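You operate a simulated robot arm through the tools that you are given. There is no shell and no other tool.

The job below is to be done with a simulated robot arm. You get a single attempt, and the scene is never put back.

TASK
Top up the left red box with oil to between the marks.
Fine: use the green tank's oil plunger, spill nothing, and shut the lid again.

It is judged by the outcome, as a careful person would: the job done as asked, and still so three seconds after it is handed in. It fails if anything else is knocked over, pushed out of place, dropped, spilled or broken. Lids that push on must go on centred and level and be pressed home; caps that screw on are set level and turned clockwise until they are tight.

THE ROBOT
A 7-joint arm with a two-finger gripper, fixed in place. Base frame: the origin is at the foot of the arm, x ahead of it, y to its left, z up. Units: mm, degrees, N and s.
With the tool pointing down near the work surface it reaches from about 300 to 740 mm from the base axis. Its first joint turns from -166.0 to 166.0 degrees. Payload 2.94 kg.
The tool frame sits at the grasp point between the pads (the TCP): z along the fingers, y along the line on which they close. The tips reach 30 mm beyond it. Largest opening 138 mm; the body of the gripper starts 109 mm behind the TCP.
Orientation is that of the tool frame in the base frame, as [roll, pitch, yaw] about the fixed x, y, z axes, in that order (R = Rz(yaw) Ry(pitch) Rx(roll)). With the fingers straight down and closing along the base's y, the tool's x points along the base's -x, its y along +y and its z along -z.

THE INTERFACE
- The arm moves only by the tool arm_command. Its argument "series" is text: rows parted by semicolons, each of 6 numbers parted by spaces: the shift along the tool's x, y, z in units of 250 mm (1.0 is 250 mm), then the turn, a rotation vector about the tool's x, y, z in units of 45 degrees (1.0 is 45 degrees). In form: dx dy dz ax ay az; .... A call has 1 to 20 rows; each row is the pose to reach, as a shift and turn from the pose commanded when the call began, along the tool's axes at that moment. "grip" is the gripper command, from -1 (shut) to 1 (fully open), values between in proportion, set as the call begins (left out, the last holds). A call with a number of a shift or a turn outside -1 to 1 is refused whole. Rows are played at 5 a second. More than 50 mm and 8.6 degrees between two rows, or a gripper value outside its range, and nothing of the call is played. A pose out of reach is approached as far as the arm can. The call stops where the force on the tool passes 60 N (or 10 N more than at its start, if that is more) or the arm is blocked; 0.2 s more then pass. Each finger halts on what it meets, pressing with about 34 N; the grip force reading is that of the motor and also rises with nothing between the fingers. The clock runs only during rows and for 0.2 s after the last one: add rows that repeat a pose to give the fingers time. The reply holds the time, the measured pose of the TCP, the force on the tool along the base axes, the opening and the grip force, in the units named above and with some noise, with the torque about the TCP (base axes, N m) and any sound that the robot's microphone picked up.
- Cameras (640 x 400 px; columns grow to the right, rows downward): "scene" is fixed at [405.7, -656.1, 1693.6]; the picture's right is [0.96, -0.27, 0.00], its down [-0.21, -0.73, -0.65] and it looks along [0.18, 0.63, -0.76] (base axes); focal length 295 px, centre (320, 200). "wrist" rides on the gripper at [71, 19, -146] in the tool frame; the picture's right is [-0.26, 0.97, 0.00], its down [-0.85, -0.23, -0.48] and it looks along [-0.46, -0.12, 0.88] (tool axes); focal length 280 px, centre (320, 200). There is no depth. A picture from a camera that has moved, and an enlarged one, comes with that camera's place and axes in the base frame and with its lens. The place of the scene camera against the robot may be out by one fixed shift of up to 12 mm in any direction.
- grab_frame(camera): a new picture of that camera. It takes no simulated time.
- slide_trunk(by): slides the trunk up (or, below 0, down) by that many mm; the arm rides with it, the base frame stays. It gives what a move gives, with no picture.
- inspect(camera, box): a new picture of the part [left, top, right, bottom] of that camera's present view, enlarged. It takes no simulated time.
- sign_off(): hands the job in; it is judged then, once.

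Nothing tells you positions but the pictures and the camera data. Unless the task says otherwise, let go and move clear before handing in.

The tools are called as a command line: name --argument value ..., lists and objects as JSON in quotes. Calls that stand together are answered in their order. arm_command: Moves the arm, as the interface text tells. Its arguments: {"type":"object","properties":{"series":{"type":"string"},"grip":{"type":"number"}},"required":["series"]} The other tools are called the same way: slide_trunk (by) slides the trunk up or down; grab_frame (camera) takes a picture; inspect (camera, box) takes an enlarged picture of a part of a camera's view; sign_off () hands the job in.

At the start:

```text
t: 0.0
ee_pos: [427.8, -64.4, 1333.4]
tool_rot: [179.9, -0.1, -180.0]
contact_force: [0.6, 0.6, -1.2]
torque: [-0.01, 0.01, -0.03]
finger_gap: 137.9
finger_force: 0.1
trunk travel left (down, up): [-425.0, 29.0]
```

scene: 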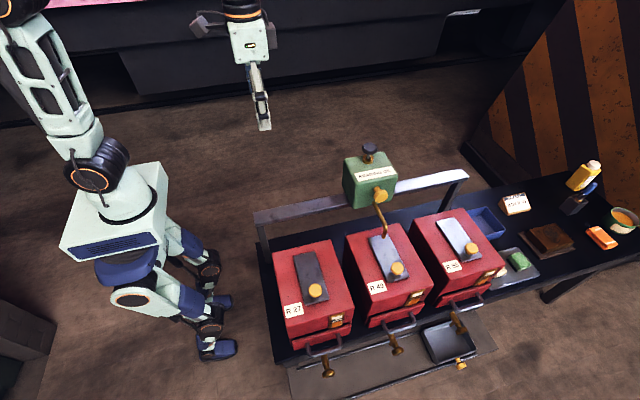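
wrist: 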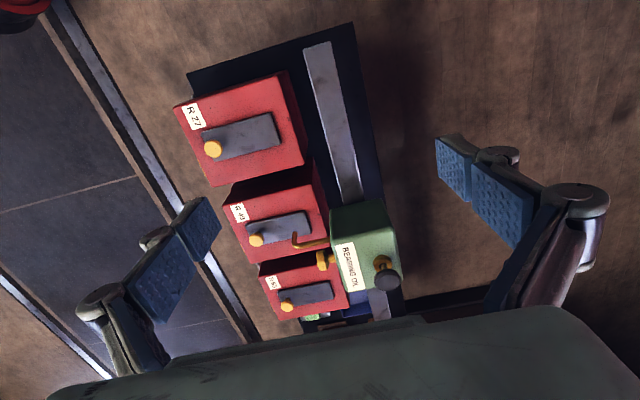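

I see three red boxes (R 27, R 42 or so, R ?), each with a grey lid carrying a yellow knob. A green tank with a plunger on top sits on a rail behind them, its spout bent down. I'll look closer before moving.

inspect --camera "scene" --box '[240, 120, 400, 220]'

inspect --camera "scene" --box '[250, 220, 410, 320]'

inspect --camera "scene" --box '[340, 130, 500, 230]'

inspect --camera "scene" --box '[280, 290, 500, 400]'

inspect --camera "scene" --box '[460, 150, 640, 280]'

inspect --camera "wrist" --box '[160, 60, 320, 200]'

inspect --camera "wrist" --box '[220, 180, 420, 330]'

```text
4.00 times, centred on (320, 170) of scene
camera zoom: at [405.7, -656.1, 1693.6], right [0.96, -0.27, 0.0], down [-0.21, -0.73, -0.65], along [0.18, 0.63, -0.76], focal length 1181 px, centre (320, 320)
```

zoom: 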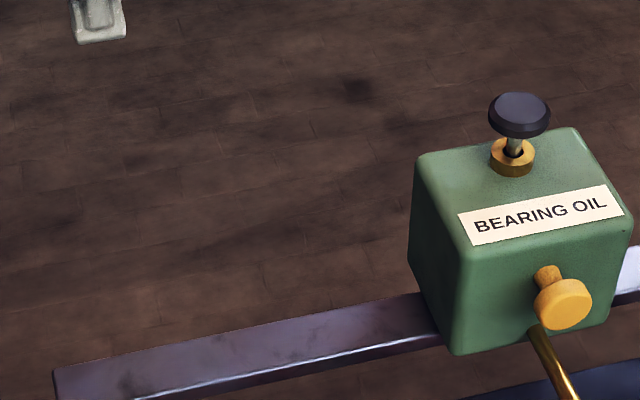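

```text
4.00 times, centred on (330, 270) of scene
camera zoom: at [405.7, -656.1, 1693.6], right [0.96, -0.27, 0.0], down [-0.21, -0.73, -0.65], along [0.18, 0.63, -0.76], focal length 1181 px, centre (280, -80)
```

zoom: 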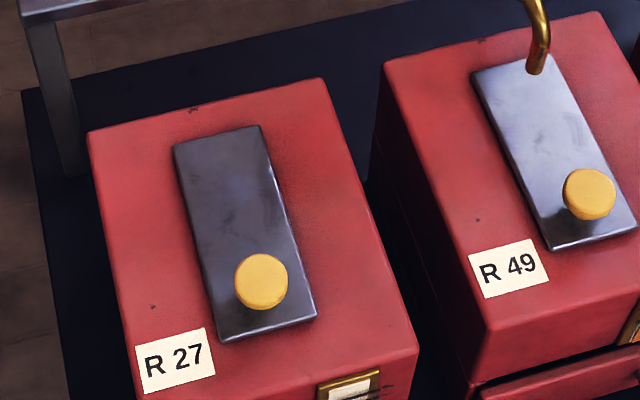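

```text
4.00 times, centred on (420, 180) of scene
camera zoom: at [405.7, -656.1, 1693.6], right [0.96, -0.27, 0.0], down [-0.21, -0.73, -0.65], along [0.18, 0.63, -0.76], focal length 1181 px, centre (-80, 280)
```

zoom: 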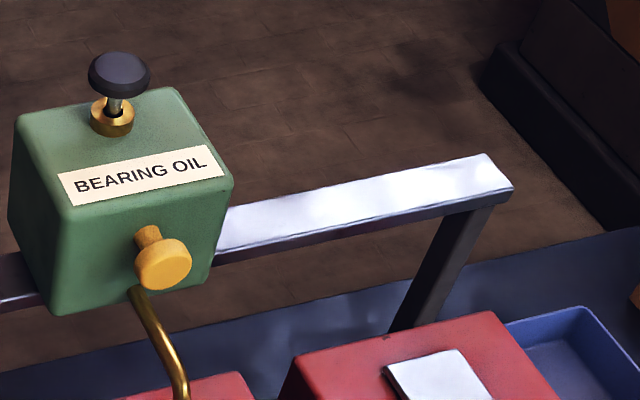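

```text
2.91 times, centred on (390, 345) of scene
camera zoom: at [405.7, -656.1, 1693.6], right [0.96, -0.27, 0.0], down [-0.21, -0.73, -0.65], along [0.18, 0.63, -0.76], focal length 859 px, centre (116, -222)
```

zoom: 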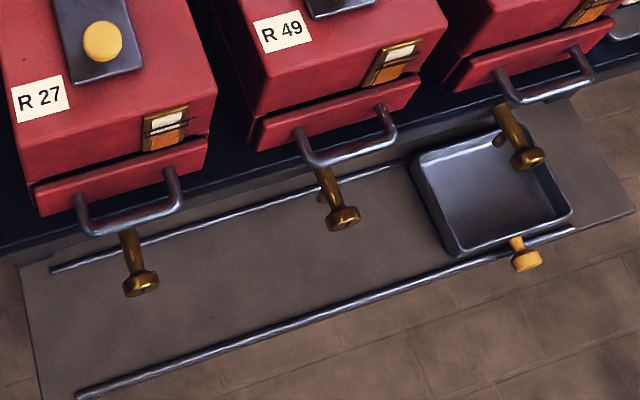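

```text
3.08 times, centred on (550, 215) of scene
camera zoom: at [405.7, -656.1, 1693.6], right [0.96, -0.27, 0.0], down [-0.21, -0.73, -0.65], along [0.18, 0.63, -0.76], focal length 908 px, centre (-388, 154)
```

zoom: 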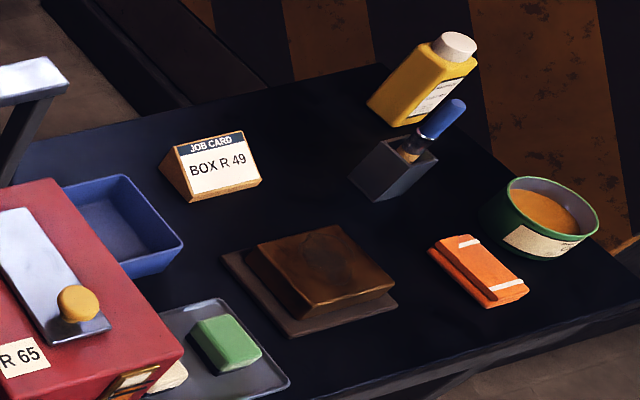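

```text
2.86 times, centred on (240, 130) of wrist
camera zoom: at [357.7, -44.5, 1480.2], right [0.26, 0.97, 0.0], down [0.85, -0.23, 0.48], along [0.46, -0.12, -0.88], focal length 801 px, centre (549, 400)
```

zoom: 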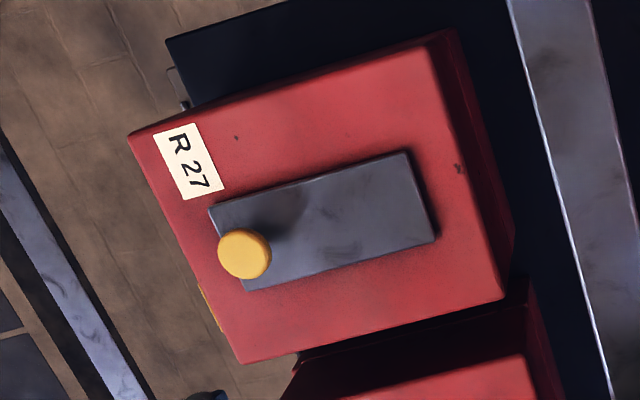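

```text
2.67 times, centred on (320, 255) of wrist
camera zoom: at [357.7, -44.5, 1480.2], right [0.26, 0.97, 0.0], down [0.85, -0.23, 0.48], along [0.46, -0.12, -0.88], focal length 748 px, centre (320, 53)
```

zoom: 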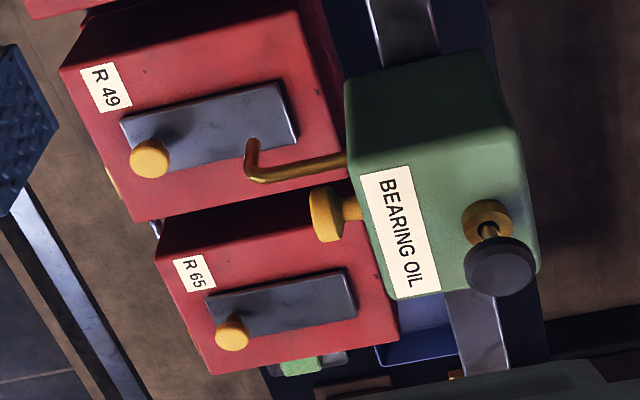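

Triangulating gives R 27's lid knob at about (485, -314, 896). The boxes are spaced about 250 mm along x, and R 27 is the left one seen from the front. The tank's spout is over R 49 at x≈735, so the tank probably slides on the rail. I'll look more closely at the gauge and lids.

inspect --camera "scene" --box '[310, 300, 374, 340]'

inspect --camera "scene" --box '[280, 240, 344, 310]'

inspect --camera "scene" --box '[360, 170, 424, 290]'

inspect --camera "scene" --box '[390, 280, 430, 310]'

inspect --camera "scene" --box '[470, 255, 520, 290]'

```text
10.00 times, centred on (342, 320) of scene
camera zoom: at [405.7, -656.1, 1693.6], right [0.96, -0.27, 0.0], down [-0.21, -0.73, -0.65], along [0.18, 0.63, -0.76], focal length 2953 px, centre (100, -1000)
```

zoom: 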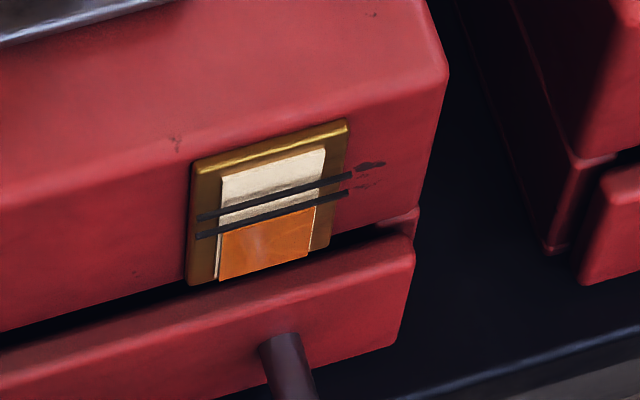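

```text
5.71 times, centred on (312, 275) of scene
camera zoom: at [405.7, -656.1, 1693.6], right [0.96, -0.27, 0.0], down [-0.21, -0.73, -0.65], along [0.18, 0.63, -0.76], focal length 1687 px, centre (366, -229)
```

zoom: 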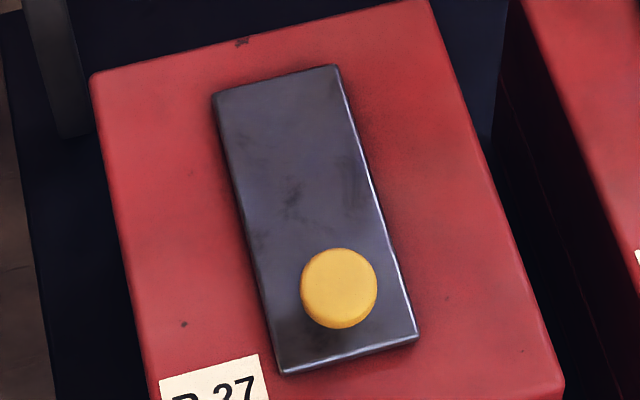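

```text
3.33 times, centred on (392, 230) of scene
camera zoom: at [405.7, -656.1, 1693.6], right [0.96, -0.27, 0.0], down [-0.21, -0.73, -0.65], along [0.18, 0.63, -0.76], focal length 984 px, centre (80, 100)
```

zoom: 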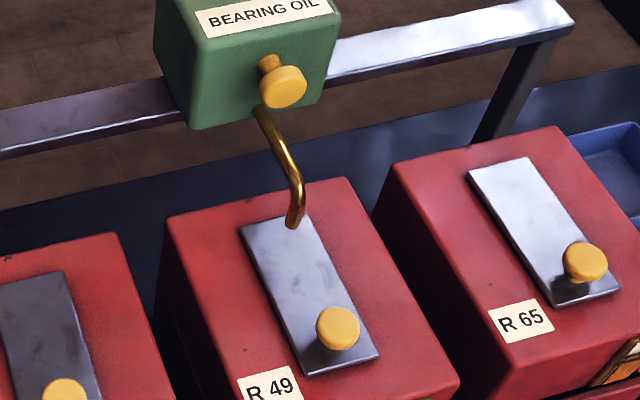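

```text
13.33 times, centred on (410, 295) of scene
camera zoom: at [405.7, -656.1, 1693.6], right [0.96, -0.27, 0.0], down [-0.21, -0.73, -0.65], along [0.18, 0.63, -0.76], focal length 3937 px, centre (-880, -1067)
```

zoom: 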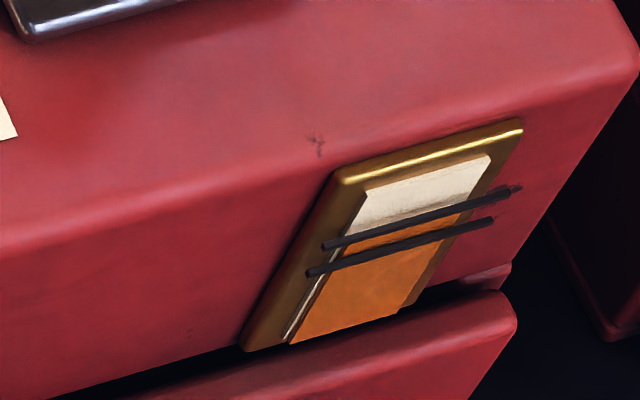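

```text
11.43 times, centred on (495, 272) of scene
camera zoom: at [405.7, -656.1, 1693.6], right [0.96, -0.27, 0.0], down [-0.21, -0.73, -0.65], along [0.18, 0.63, -0.76], focal length 3375 px, centre (-1680, -629)
```

zoom: 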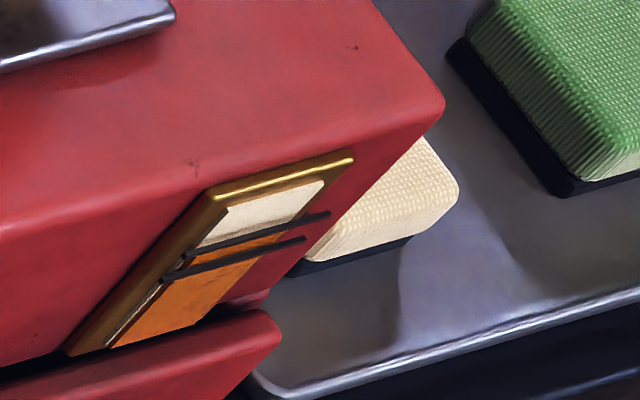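

The front sight glass on R 27 shows oil just below the lower mark, while R 49 and R 65 are already between theirs. So R 27 is the box to fill, and its window is narrow. I'll lower the trunk and bring the wrist camera over R 27's lid.

slide_trunk --by -200

```text
t: 2.2
ee_pos: [426.5, -64.3, 1133.3]
tool_rot: [-180.0, 0.1, 180.0]
contact_force: [-0.4, -0.3, -1.3]
torque: [-0.01, -0.04, -0.04]
finger_gap: 137.9
finger_force: 0.2
trunk travel left (down, up): [-225.0, 229.0]
```

The trunk is lowered and the TCP is at z≈1133. Next I move over R 27 to view its lid.

arm_command --series "0.02 -0.14 0.05 0 0 0; 0.04 -0.28 0.1 0 0 0; 0.06 -0.42 0.15 0 0 0; 0.08 -0.56 0.2 0 0 0; 0.1 -0.7 0.25 0 0 0; 0.1 -0.7 0.25 0 0 0"

grab_frame --camera "wrist"

grab_frame --camera "scene"

```text
t: 3.6
ee_pos: [403.7, -239.2, 1070.3]
tool_rot: [180.0, 0.0, 180.0]
contact_force: [0.3, 0.4, 0.0]
torque: [0.06, -0.01, -0.01]
finger_gap: 138.1
finger_force: 0.1
trunk travel left (down, up): [-225.0, 229.0]
```

```text
taken
camera wrist: at [333.4, -218.8, 1217.0], right [0.26, 0.97, 0.0], down [0.85, -0.23, 0.48], along [0.46, -0.12, -0.88], focal length 280 px, centre (320, 200)
```

wrist: 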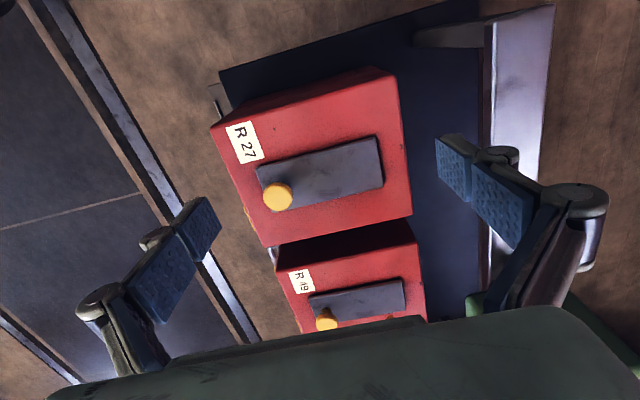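

```text
taken
```

scene: 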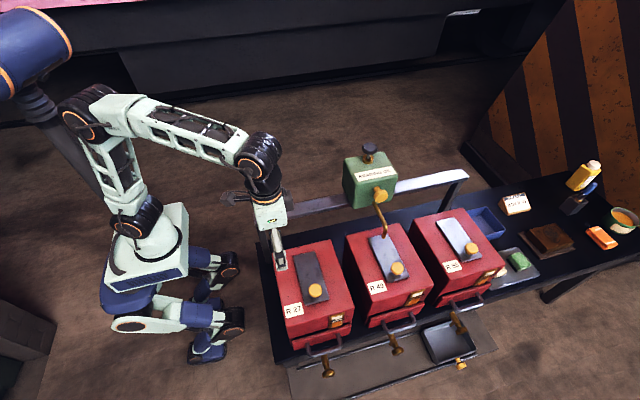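

The wrist camera now sees R 27 and its lid. I'll enlarge it to get the geometry.

inspect --camera "wrist" --box '[200, 60, 440, 250]'

inspect --camera "wrist" --box '[250, 130, 390, 217]'

inspect --camera "wrist" --box '[260, 220, 460, 330]'

```text
2.11 times, centred on (320, 155) of wrist
camera zoom: at [333.4, -218.8, 1217.0], right [0.26, 0.97, 0.0], down [0.85, -0.23, 0.48], along [0.46, -0.12, -0.88], focal length 590 px, centre (320, 295)
```

zoom: 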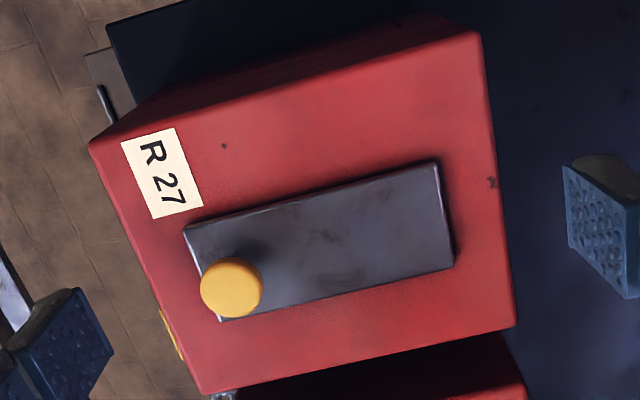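

```text
4.57 times, centred on (320, 174) of wrist
camera zoom: at [333.4, -218.8, 1217.0], right [0.26, 0.97, 0.0], down [0.85, -0.23, 0.48], along [0.46, -0.12, -0.88], focal length 1282 px, centre (320, 321)
```

zoom: 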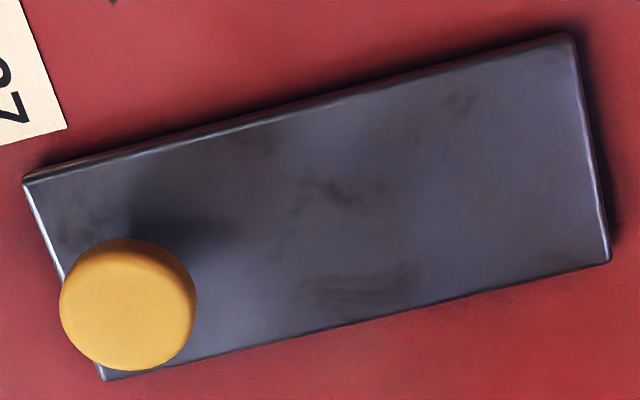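

```text
3.20 times, centred on (360, 275) of wrist
camera zoom: at [333.4, -218.8, 1217.0], right [0.26, 0.97, 0.0], down [0.85, -0.23, 0.48], along [0.46, -0.12, -0.88], focal length 897 px, centre (192, -40)
```

zoom: 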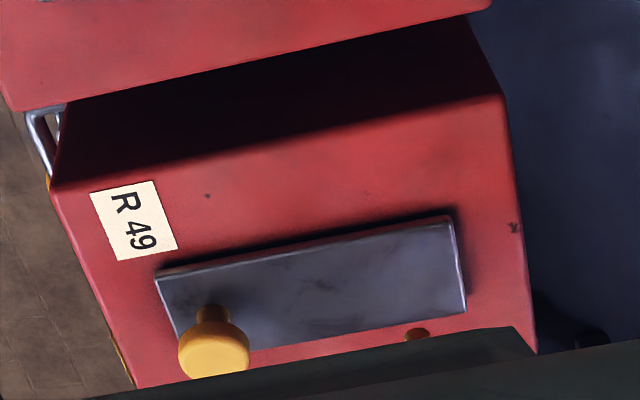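

The lid is a plate at x 448–517, y −338…−176, top z≈870, with the knob at (481, −313) and its top at z≈899. I'll hover above the knob with the fingers partly closed and check alignment.

arm_command --series "-0.08 -0.075 0.07 0 0 0; -0.16 -0.15 0.14 0 0 0; -0.24 -0.225 0.21 0 0 0; -0.313 -0.295 0.284 0 0 0; -0.313 -0.295 0.284 0 0 0" --grip 0.1

grab_frame --camera "wrist"

inspect --camera "scene" --box '[240, 220, 400, 320]'

```text
t: 4.8
ee_pos: [479.8, -314.6, 1000.7]
tool_rot: [-180.0, -0.1, 179.9]
contact_force: [0.5, 0.0, 0.0]
torque: [-0.01, 0.01, -0.04]
finger_gap: 75.8
finger_force: 0.1
trunk travel left (down, up): [-225.0, 229.0]
```

```text
taken
camera wrist: at [410.9, -293.6, 1147.2], right [0.26, 0.97, 0.0], down [0.85, -0.23, 0.48], along [0.46, -0.12, -0.88], focal length 280 px, centre (320, 200)
```

wrist: 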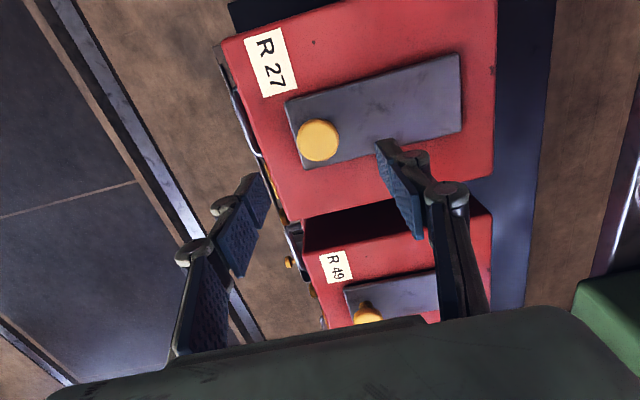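

```text
4.00 times, centred on (320, 270) of scene
camera zoom: at [405.7, -656.1, 1693.6], right [0.96, -0.27, 0.0], down [-0.21, -0.73, -0.65], along [0.18, 0.63, -0.76], focal length 1181 px, centre (320, -80)
```

zoom: 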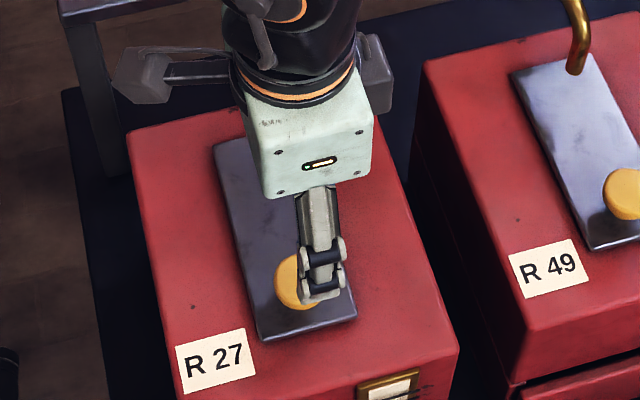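

The knob is confirmed at (480.6, −313.3), directly below. I'll descend until the tips are just above the lid.

arm_command --series "0 0 0.1 0 0 0; 0 0.004 0.2 0 0 0; 0 0.004 0.3 0 0 0; 0 0.004 0.37 0 0 0; 0 0.004 0.37 0 0 0"

grab_frame --camera "wrist"

inspect --camera "scene" --box '[280, 250, 360, 310]'

```text
t: 6.0
ee_pos: [480.3, -312.5, 908.2]
tool_rot: [179.9, 0.0, -180.0]
contact_force: [1.3, 0.0, -0.1]
torque: [-0.02, 0.04, -0.02]
finger_gap: 75.8
finger_force: 0.1
trunk travel left (down, up): [-225.0, 229.0]
```

```text
taken
camera wrist: at [410.3, -292.5, 1053.7], right [0.26, 0.96, 0.0], down [0.85, -0.23, 0.48], along [0.46, -0.12, -0.88], focal length 280 px, centre (320, 200)
```

wrist: 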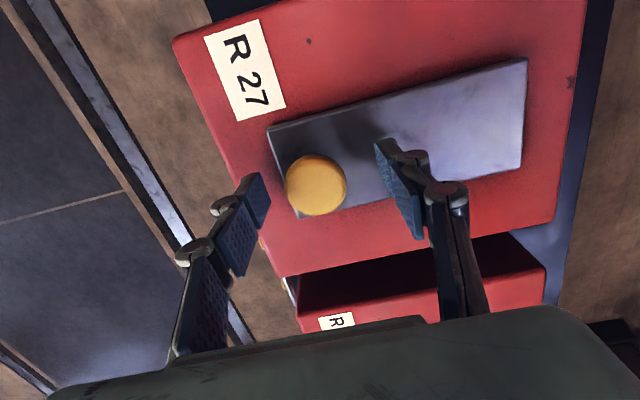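

```text
6.67 times, centred on (320, 280) of scene
camera zoom: at [405.7, -656.1, 1693.6], right [0.96, -0.27, 0.0], down [-0.21, -0.73, -0.65], along [0.18, 0.63, -0.76], focal length 1968 px, centre (320, -333)
```

zoom: 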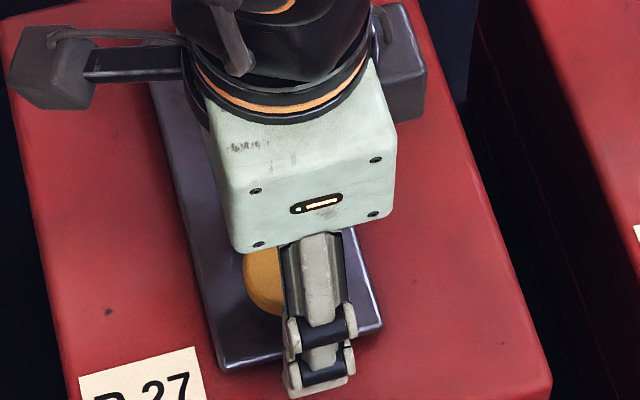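

I'm around the knob, so I'll close gently without moving.

arm_command --series "0 0 0 0 0 0; 0 0 0 0 0 0; 0 0 0 0 0 0; 0 0 0 0 0 0" --grip -1

grab_frame --camera "wrist"

```text
t: 7.0
ee_pos: [480.8, -313.9, 907.6]
tool_rot: [-179.9, 0.2, 179.8]
contact_force: [2.5, -13.8, 0.4]
torque: [-0.39, -0.17, -0.07]
finger_gap: 36.0
finger_force: 44.8
trunk travel left (down, up): [-225.0, 229.0]
```

```text
taken
camera wrist: at [410.2, -294.7, 1053.7], right [0.26, 0.96, 0.0], down [0.85, -0.23, 0.48], along [0.46, -0.13, -0.88], focal length 280 px, centre (320, 200)
```

wrist: 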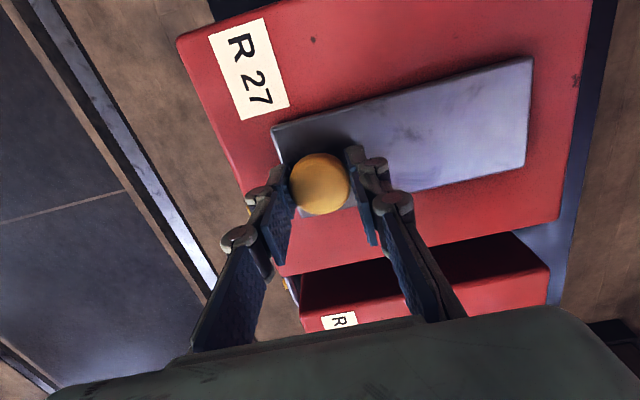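

The knob is gripped at 36 mm and resists sideways movement a little. I'll test a small lift of a few mm.

arm_command --series "0 -0.004 0 0 0 0; 0 -0.006 -0.006 0 0 0; 0 -0.006 -0.012 0 0 0; 0 -0.006 -0.016 0 0 0; 0 -0.006 -0.016 0 0 0"

grab_frame --camera "wrist"

```text
t: 8.2
ee_pos: [480.1, -314.8, 908.3]
tool_rot: [179.7, -0.4, -180.0]
contact_force: [-4.0, -11.0, -28.4]
torque: [-0.13, -0.7, -0.06]
finger_gap: 36.3
finger_force: 44.8
trunk travel left (down, up): [-225.0, 229.0]
```

```text
taken
camera wrist: at [411.4, -295.9, 1054.5], right [0.26, 0.96, 0.0], down [0.85, -0.23, 0.47], along [0.45, -0.12, -0.88], focal length 280 px, centre (320, 200)
```

wrist: 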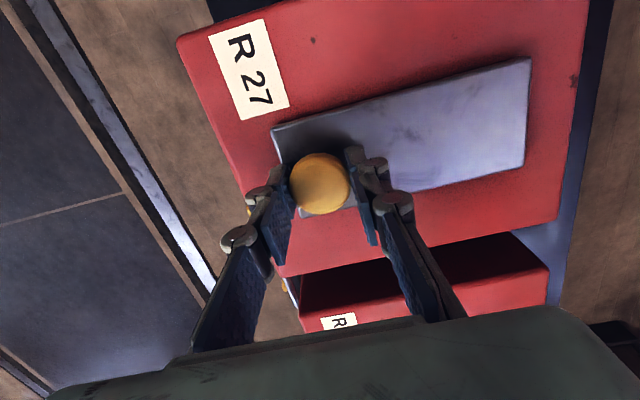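

The lid won't lift: 28 N of resistance and no movement. So it's held down and probably slides. I'll relax the lift and pull it gently forward (−y).

arm_command --series "0 0 0.016 0 0 0; 0 -0.012 0.016 0 0 0; 0 -0.024 0.016 0 0 0; 0 -0.036 0.016 0 0 0; 0 -0.048 0.016 0 0 0; 0 -0.048 0.016 0 0 0"

grab_frame --camera "wrist"

```text
t: 9.6
ee_pos: [480.3, -326.2, 907.9]
tool_rot: [-180.0, 0.0, -180.0]
contact_force: [-11.7, 2.8, -10.4]
torque: [0.11, 0.58, 0.13]
finger_gap: 36.4
finger_force: 45.4
trunk travel left (down, up): [-225.0, 229.0]
```

```text
taken
camera wrist: at [410.4, -306.8, 1054.2], right [0.26, 0.96, 0.0], down [0.85, -0.23, 0.48], along [0.46, -0.12, -0.88], focal length 280 px, centre (320, 200)
```

wrist: 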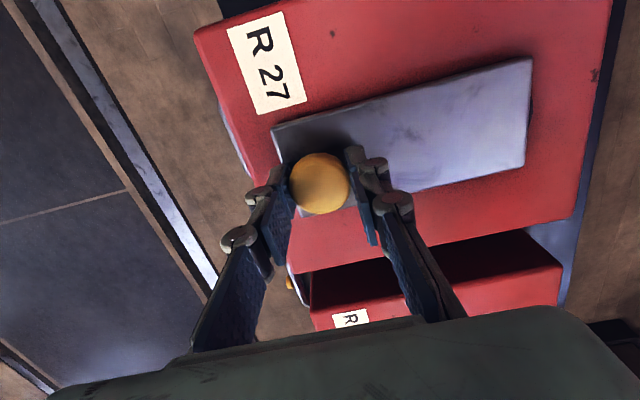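

The lid slides forward with little force. I'll keep drawing it open.

arm_command --series "0 -0.06 0 0 0 0; 0 -0.12 0 0 0 0; 0 -0.18 0 0 0 0; 0 -0.24 0 0 0 0; 0 -0.24 0 0 0 0"

grab_frame --camera "wrist"

inspect --camera "scene" --box '[240, 220, 400, 340]'

```text
t: 10.8
ee_pos: [480.3, -380.8, 907.7]
tool_rot: [179.5, -0.1, -179.9]
contact_force: [-15.3, 21.9, -4.3]
torque: [0.44, -0.61, -0.02]
finger_gap: 36.2
finger_force: 45.3
trunk travel left (down, up): [-225.0, 229.0]
```

```text
taken
camera wrist: at [410.8, -361.7, 1054.3], right [0.26, 0.97, 0.01], down [0.85, -0.23, 0.47], along [0.46, -0.12, -0.88], focal length 280 px, centre (320, 200)
```

wrist: 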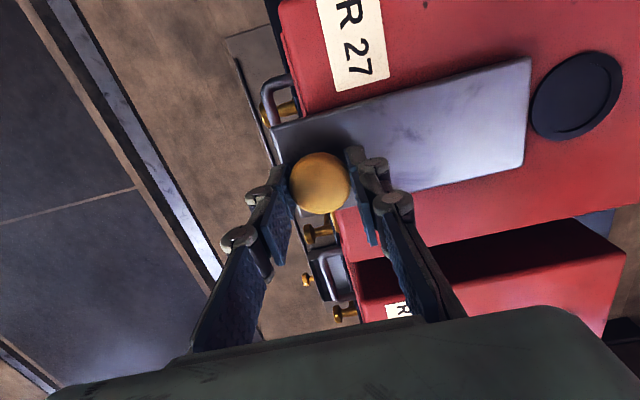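

```text
3.33 times, centred on (320, 280) of scene
camera zoom: at [405.7, -656.1, 1693.6], right [0.96, -0.27, 0.0], down [-0.21, -0.73, -0.65], along [0.18, 0.63, -0.76], focal length 984 px, centre (320, -67)
```

zoom: 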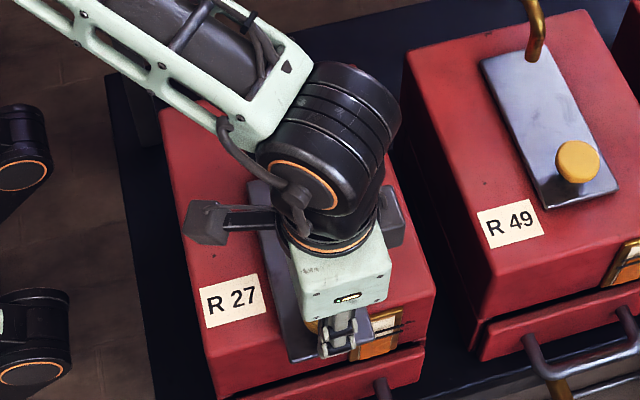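

The lid is open about 67 mm and against its stop, and the round filler hole is fully uncovered at about (481, −205). I'll relax, release the knob and rise.

arm_command --series "0 0.016 0 0 0 0; 0 0.016 0 0 0 0; 0 0.016 0 0 0 0; 0 0.016 0 0 0 0" --grip 0.1

arm_command --series "0 0 -0.1 0 0 0; 0 0 -0.24 0 0 0; 0 0 -0.4 0 0 0; 0 0.1 -0.55 0 0 0; 0 0.15 -0.7 0 0 0;  0 0.15 -0.7 0 0 0"

grab_frame --camera "wrist"

inspect --camera "scene" --box '[240, 220, 400, 340]'

```text
t: 11.8
ee_pos: [482.1, -381.2, 907.6]
tool_rot: [-180.0, 0.0, -179.9]
contact_force: [0.1, -0.6, 0.6]
torque: [-0.04, 0.0, -0.01]
finger_gap: 75.9
finger_force: 0.0
trunk travel left (down, up): [-225.0, 229.0]
```

```text
t: 13.2
ee_pos: [483.1, -342.7, 1082.3]
tool_rot: [-180.0, 0.0, 180.0]
contact_force: [-0.5, -0.1, -0.2]
torque: [0.0, 0.03, -0.02]
finger_gap: 75.9
finger_force: 0.0
trunk travel left (down, up): [-225.0, 229.0]
```

```text
taken
camera wrist: at [413.0, -322.6, 1228.4], right [0.26, 0.97, 0.0], down [0.85, -0.23, 0.48], along [0.46, -0.12, -0.88], focal length 280 px, centre (320, 200)
```

wrist: 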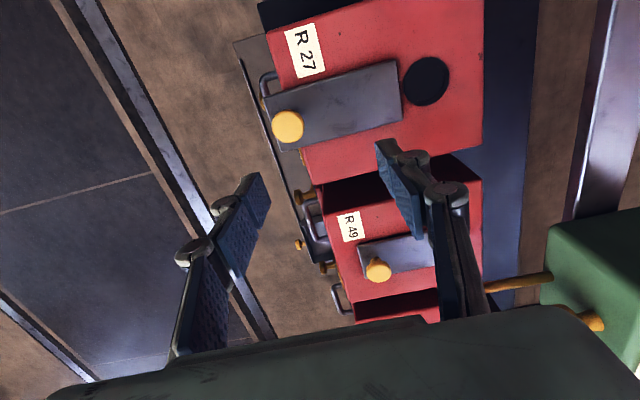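

```text
3.33 times, centred on (320, 280) of scene
camera zoom: at [405.7, -656.1, 1693.6], right [0.96, -0.27, 0.0], down [-0.21, -0.73, -0.65], along [0.18, 0.63, -0.76], focal length 984 px, centre (320, -67)
```

zoom: 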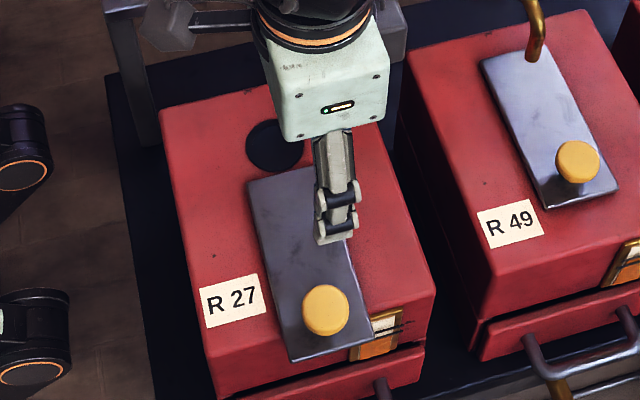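

The hole centre is at about (480, −205) and the lid stays open. The tank spans x 672–801 with its front face at y≈−100, and its round yellow handle is at about (732, −139, 1030). I'll turn the gripper 90° so the fingers close along x, with the camera on the −y side, to take that handle.

arm_command --series "0 0 -0.02 0 0 -0.18; 0 0 -0.04 0 0 -0.36; 0 0 -0.06 0 0 -0.54; 0 0 -0.08 0 0 -0.72; 0 0 -0.1 0 0 -0.86; 0 0 -0.1 0 0 -1; 0 0 -0.1 0 0 -1" --grip 0.1

arm_command --series "0 0 0 0 0 -0.18; 0 0 0 0 0 -0.36; 0 0 0 0 0 -0.54; 0 0 0 0 0 -0.72; 0 0 0 0 0 -0.86; 0 0 0 0 0 -1; 0 0 0 0 0 -1"

grab_frame --camera "wrist"

grab_frame --camera "scene"

```text
t: 14.8
ee_pos: [481.7, -343.3, 1108.2]
tool_rot: [-179.9, 0.0, -135.0]
contact_force: [-0.2, 0.0, 0.0]
torque: [0.03, -0.01, -0.01]
finger_gap: 76.1
finger_force: 0.0
trunk travel left (down, up): [-225.0, 229.0]
```

```text
t: 16.4
ee_pos: [480.8, -343.4, 1107.6]
tool_rot: [-180.0, 0.1, -89.9]
contact_force: [0.0, 0.0, 0.0]
torque: [0.01, 0.0, 0.01]
finger_gap: 75.8
finger_force: 0.0
trunk travel left (down, up): [-225.0, 229.0]
```

```text
taken
camera wrist: at [463.0, -414.4, 1253.9], right [-0.97, 0.26, 0.0], down [0.23, 0.85, 0.48], along [0.12, 0.46, -0.88], focal length 280 px, centre (320, 200)
```

wrist: 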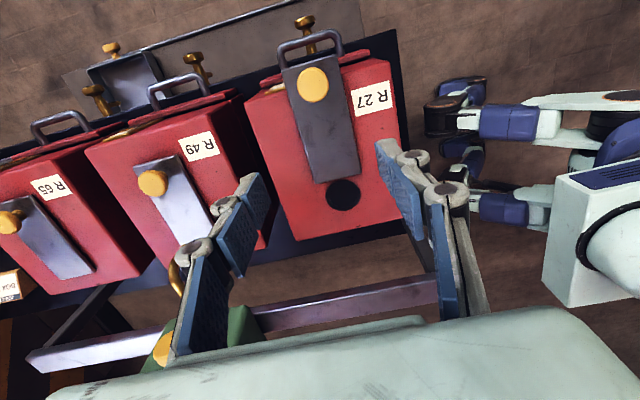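

```text
taken
```

scene: 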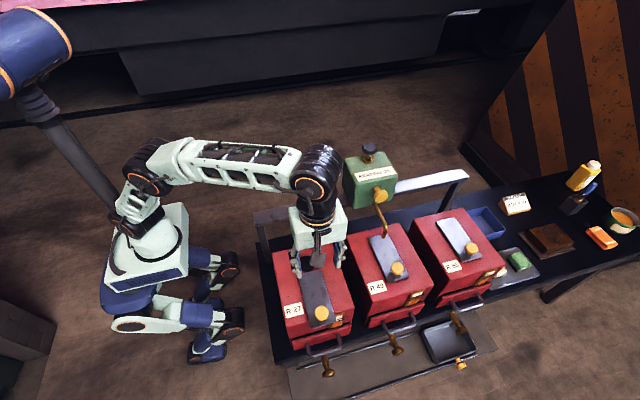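

The gripper is turned. I'll approach to a viewing spot in front of and above the tank handle.

arm_command --series "-0.07 -0.12 -0.05 0 0 0; -0.14 -0.24 -0.1 0 0 0; -0.22 -0.36 -0.13 0 0 0; -0.3 -0.48 -0.13 0 0 0; -0.37 -0.6 -0.13 0 0 0; -0.45 -0.716 -0.13 0 0 0; -0.45 -0.716 -0.13 0 0 0"

grab_frame --camera "wrist"

inspect --camera "scene" --box '[280, 120, 440, 220]'

```text
t: 18.0
ee_pos: [572.4, -242.3, 1119.6]
tool_rot: [180.0, 0.1, -90.0]
contact_force: [0.6, -0.3, 0.6]
torque: [-0.02, 0.0, 0.0]
finger_gap: 75.7
finger_force: 0.0
out of reach, approached as far as the arm can: row 2, 3, 4, 5, 6, 7
trunk travel left (down, up): [-225.0, 229.0]
```

```text
taken
camera wrist: at [554.6, -313.1, 1265.6], right [-0.96, 0.26, 0.0], down [0.23, 0.85, 0.48], along [0.12, 0.46, -0.88], focal length 280 px, centre (320, 200)
```

wrist: 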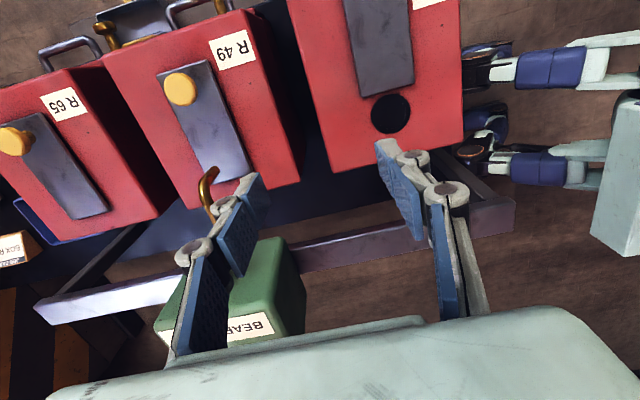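

```text
4.00 times, centred on (360, 170) of scene
camera zoom: at [405.7, -656.1, 1693.6], right [0.96, -0.27, 0.0], down [-0.21, -0.73, -0.65], along [0.18, 0.63, -0.76], focal length 1181 px, centre (160, 320)
```

zoom: 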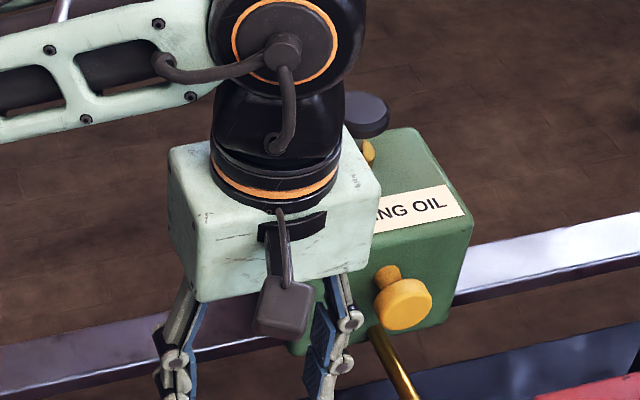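

This pose is out of reach because the trunk is too low for that radius. I'll raise the trunk and reach down instead.

slide_trunk --by 200

arm_command --series "0 0 0.05 0 0 0; 0 0 0.1 0 0 0; 0 0 0.2 0 0 0; 0 0 0.3 0 0 0; 0 0 0.4 0 0 0; 0 0 0.5 0 0 0; 0 0 0.6 0 0 0; 0 0 0.6 0 0 0"

grab_frame --camera "wrist"

grab_frame --camera "scene"

```text
t: 20.1
ee_pos: [572.7, -243.0, 1319.4]
tool_rot: [180.0, 0.0, -90.0]
contact_force: [-0.6, 0.3, -0.3]
torque: [-0.02, 0.0, -0.02]
finger_gap: 75.8
finger_force: 0.1
trunk travel left (down, up): [-425.0, 29.0]
```

```text
t: 21.9
ee_pos: [575.1, -242.3, 1169.2]
tool_rot: [-180.0, 0.0, -90.0]
contact_force: [-0.3, -0.7, 0.1]
torque: [0.04, 0.01, -0.02]
finger_gap: 75.8
finger_force: 0.0
trunk travel left (down, up): [-425.0, 29.0]
```

```text
taken
camera wrist: at [556.1, -312.6, 1315.7], right [-0.96, 0.26, 0.0], down [0.23, 0.85, 0.48], along [0.12, 0.46, -0.88], focal length 280 px, centre (320, 200)
```

wrist: 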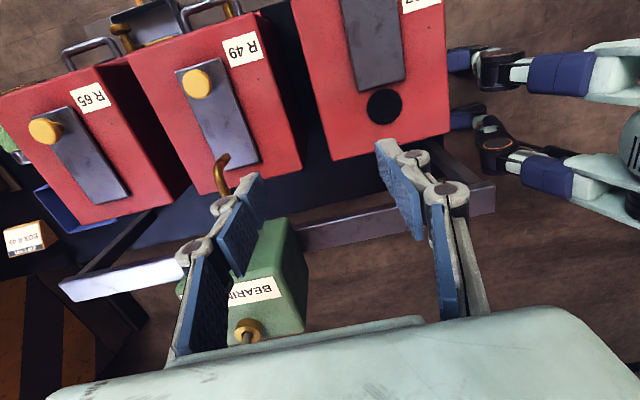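

```text
taken
```

scene: 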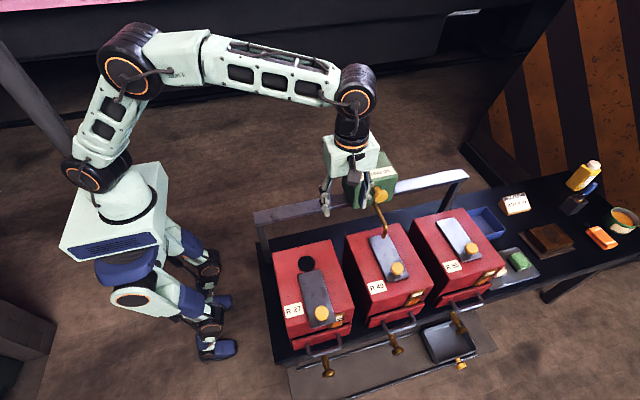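

The command tracks again. I'll move to a spot in front of the tank handle at handle height.

arm_command --series "0 -0.1 0.09 0 0 0; 0 -0.2 0.18 0 0 0; 0 -0.3 0.27 0 0 0; 0 -0.4 0.36 0 0 0; 0 -0.5 0.43 0 0 0; 0 -0.5 0.43 0 0 0"

grab_frame --camera "wrist"

inspect --camera "scene" --box '[300, 120, 460, 220]'

```text
t: 23.3
ee_pos: [688.8, -239.6, 1059.1]
tool_rot: [179.9, 0.0, -90.0]
contact_force: [0.1, 0.5, -1.0]
torque: [0.0, 0.04, -0.02]
finger_gap: 75.9
finger_force: 0.0
out of reach, approached as far as the arm can: row 5, 6
trunk travel left (down, up): [-425.0, 29.0]
```

```text
taken
camera wrist: at [671.4, -310.0, 1206.8], right [-0.97, 0.26, 0.0], down [0.23, 0.85, 0.48], along [0.12, 0.46, -0.88], focal length 280 px, centre (320, 200)
```

wrist: 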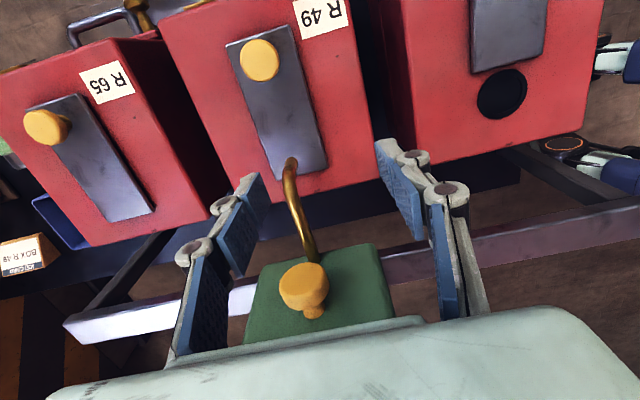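

```text
4.00 times, centred on (380, 170) of scene
camera zoom: at [405.7, -656.1, 1693.6], right [0.96, -0.27, 0.0], down [-0.21, -0.73, -0.65], along [0.18, 0.63, -0.76], focal length 1181 px, centre (80, 320)
```

zoom: 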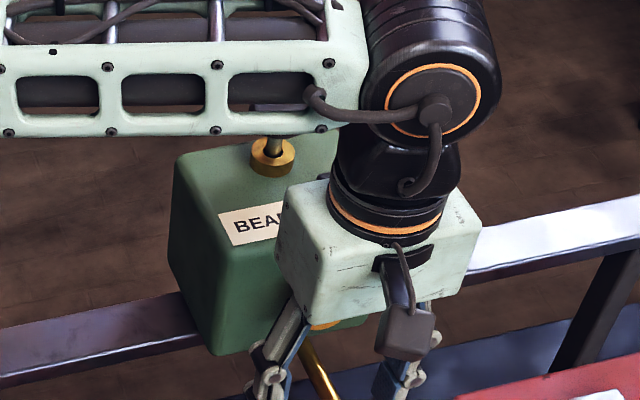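

I'm near the reach limit, so I'll tilt the fingers 25° outward. The round handle can be gripped at any angle about its axis. First, a close look at the handle.

inspect --camera "wrist" --box '[230, 140, 410, 350]'

arm_command --series "0 0 0 0.18 0 0; 0 0 0 0.36 0 0; 0 0 0 0.54 0 0; 0 0 0 0.54 0 0"

grab_frame --camera "wrist"

```text
1.90 times, centred on (320, 245) of wrist
camera zoom: at [671.4, -310.0, 1206.8], right [-0.97, 0.26, 0.0], down [0.23, 0.85, 0.48], along [0.12, 0.46, -0.88], focal length 534 px, centre (320, 114)
```

zoom: 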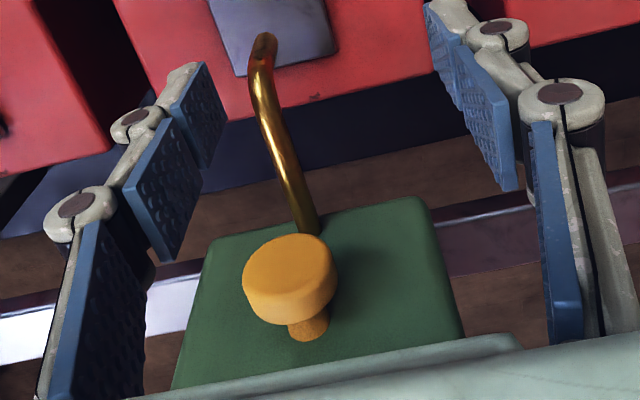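

```text
t: 24.3
ee_pos: [687.6, -239.0, 1061.0]
tool_rot: [-155.7, 0.0, -90.1]
contact_force: [0.4, 0.6, 1.2]
torque: [0.02, -0.01, -0.01]
finger_gap: 75.8
finger_force: 0.1
trunk travel left (down, up): [-425.0, 29.0]
```

```text
taken
camera wrist: at [611.3, -309.8, 1186.5], right [-0.88, 0.26, -0.4], down [0.01, 0.85, 0.53], along [0.48, 0.46, -0.75], focal length 280 px, centre (320, 200)
```

wrist: 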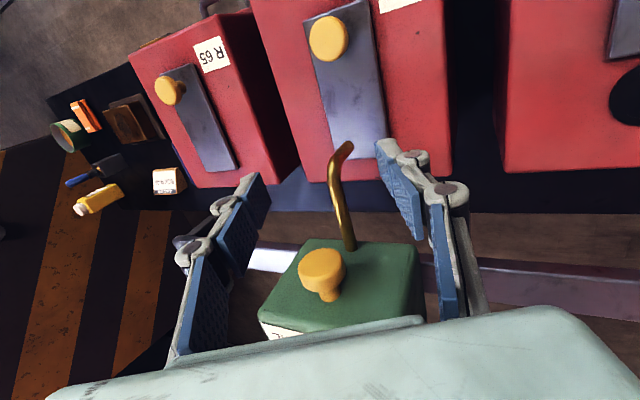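

The handle head is centred near (731, −139, 1033), about 40 mm across. I'll line up in front of it, then check before straddling.

arm_command --series "0 -0.055 0.09 0 0 0; 0 -0.111 0.173 0 0 0; -0.12 -0.111 0.173 0 0 0; -0.12 -0.111 0.173 0 0 0"

grab_frame --camera "wrist"

inspect --camera "scene" --box '[320, 130, 448, 210]'

```text
t: 25.3
ee_pos: [730.7, -211.5, 1029.6]
tool_rot: [-155.7, 0.0, -90.0]
contact_force: [-0.2, -0.3, -0.5]
torque: [-0.01, 0.03, -0.02]
finger_gap: 76.1
finger_force: 0.0
trunk travel left (down, up): [-425.0, 29.0]
```

```text
taken
camera wrist: at [653.8, -281.6, 1155.8], right [-0.88, 0.26, -0.4], down [0.01, 0.85, 0.53], along [0.48, 0.46, -0.75], focal length 280 px, centre (320, 200)
```

wrist: 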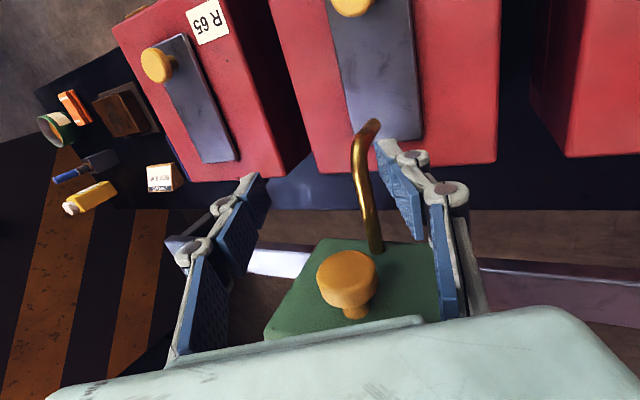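

```text
5.00 times, centred on (384, 170) of scene
camera zoom: at [405.7, -656.1, 1693.6], right [0.96, -0.27, 0.0], down [-0.21, -0.73, -0.65], along [0.18, 0.63, -0.76], focal length 1476 px, centre (0, 350)
```

zoom: 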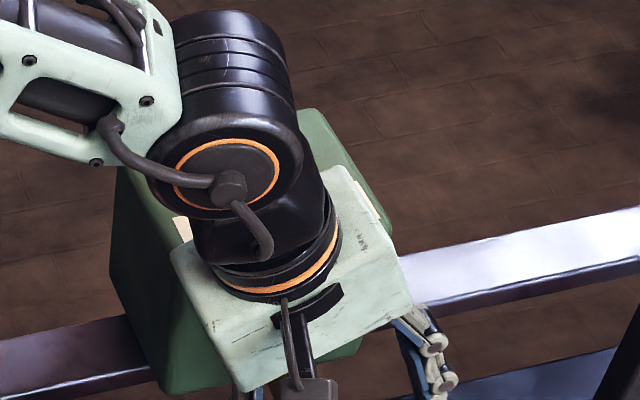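

Aligned with the handle at (730, −147 front face, 1031). I'll move in along +y to straddle it.

arm_command --series "-0.1 0 0 0 0 0; -0.2 0 0 0 0 0; -0.29 0 0 0 0 0; -0.29 0 0 0 0 0"

grab_frame --camera "wrist"

inspect --camera "scene" --box '[320, 130, 448, 210]'

```text
t: 26.3
ee_pos: [729.1, -137.5, 1031.1]
tool_rot: [-155.6, 0.0, -90.0]
contact_force: [0.9, 0.1, 0.4]
torque: [-0.02, -0.01, 0.01]
finger_gap: 76.1
finger_force: 0.1
trunk travel left (down, up): [-425.0, 29.0]
```

```text
taken
camera wrist: at [653.4, -208.1, 1157.4], right [-0.88, 0.26, -0.4], down [0.01, 0.85, 0.53], along [0.48, 0.46, -0.75], focal length 280 px, centre (320, 200)
```

wrist: 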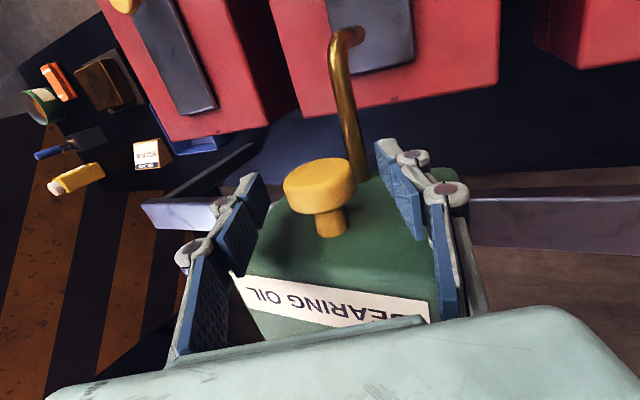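

```text
5.00 times, centred on (384, 170) of scene
camera zoom: at [405.7, -656.1, 1693.6], right [0.96, -0.27, 0.0], down [-0.21, -0.73, -0.65], along [0.18, 0.63, -0.76], focal length 1476 px, centre (0, 350)
```

zoom: 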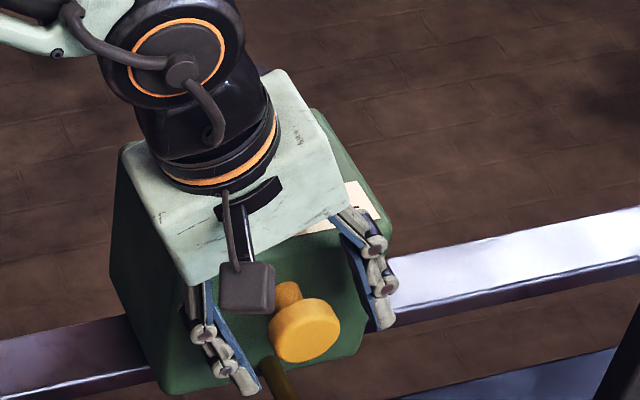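

The handle head projects right at the grasp point, so I'll close on it.

arm_command --series "0 0 0 0 0 0; 0 0 0 0 0 0; 0 0 0 0 0 0; 0 0 0 0 0 0" --grip -1

grab_frame --camera "wrist"

```text
t: 27.3
ee_pos: [728.3, -138.4, 1031.7]
tool_rot: [-155.7, 0.0, -89.9]
contact_force: [-4.4, 0.4, -1.5]
torque: [-0.05, -0.02, 0.01]
finger_gap: 39.3
finger_force: 45.1
trunk travel left (down, up): [-425.0, 29.0]
```

```text
taken
camera wrist: at [653.1, -208.3, 1156.9], right [-0.88, 0.26, -0.4], down [0.01, 0.85, 0.53], along [0.47, 0.46, -0.75], focal length 280 px, centre (320, 200)
```

wrist: 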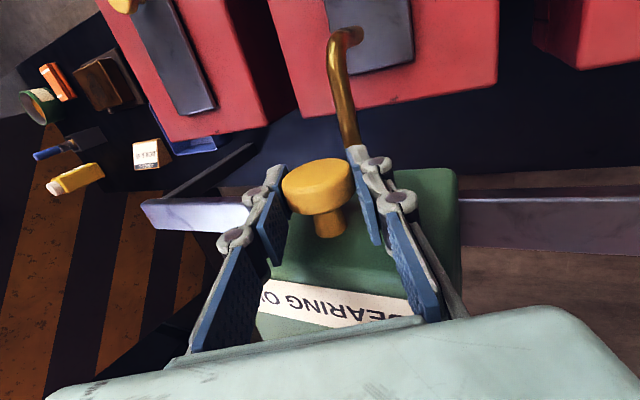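

The handle is gripped at 39 mm. I'll try sliding the tank 20 mm toward −x.

arm_command --series "0 0.0182 -0.0082 0 0 0; 0 0.0364 -0.0165 0 0 0; 0 0.0547 -0.0247 0 0 0; 0 0.0729 -0.033 0 0 0; 0 0.0729 -0.033 0 0 0"

grab_frame --camera "wrist"

inspect --camera "scene" --box '[320, 130, 448, 260]'

```text
t: 28.5
ee_pos: [711.4, -138.0, 1031.6]
tool_rot: [-155.7, 0.0, -90.0]
contact_force: [2.8, -3.1, -0.4]
torque: [-0.19, -0.21, -0.19]
finger_gap: 39.7
finger_force: 44.8
trunk travel left (down, up): [-425.0, 29.0]
```

```text
taken
camera wrist: at [634.3, -208.2, 1156.7], right [-0.88, 0.26, -0.4], down [0.01, 0.85, 0.53], along [0.48, 0.46, -0.75], focal length 280 px, centre (320, 200)
```

wrist: 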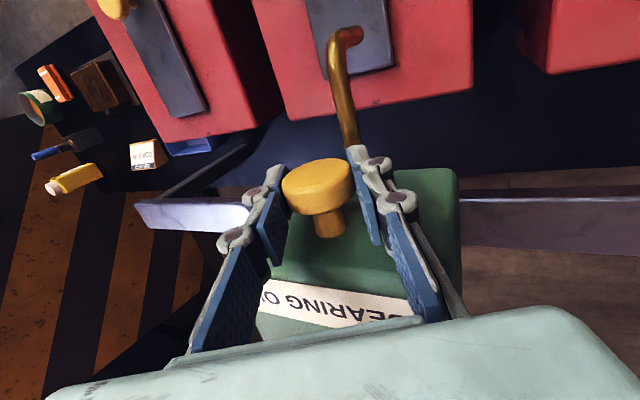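

```text
3.08 times, centred on (384, 195) of scene
camera zoom: at [405.7, -656.1, 1693.6], right [0.96, -0.27, 0.0], down [-0.21, -0.73, -0.65], along [0.18, 0.63, -0.76], focal length 908 px, centre (123, 215)
```

zoom: 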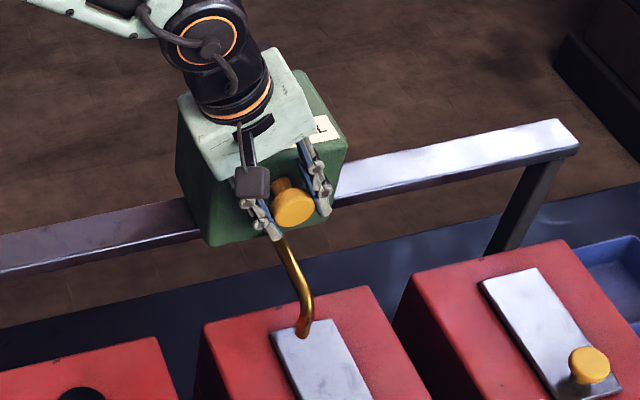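

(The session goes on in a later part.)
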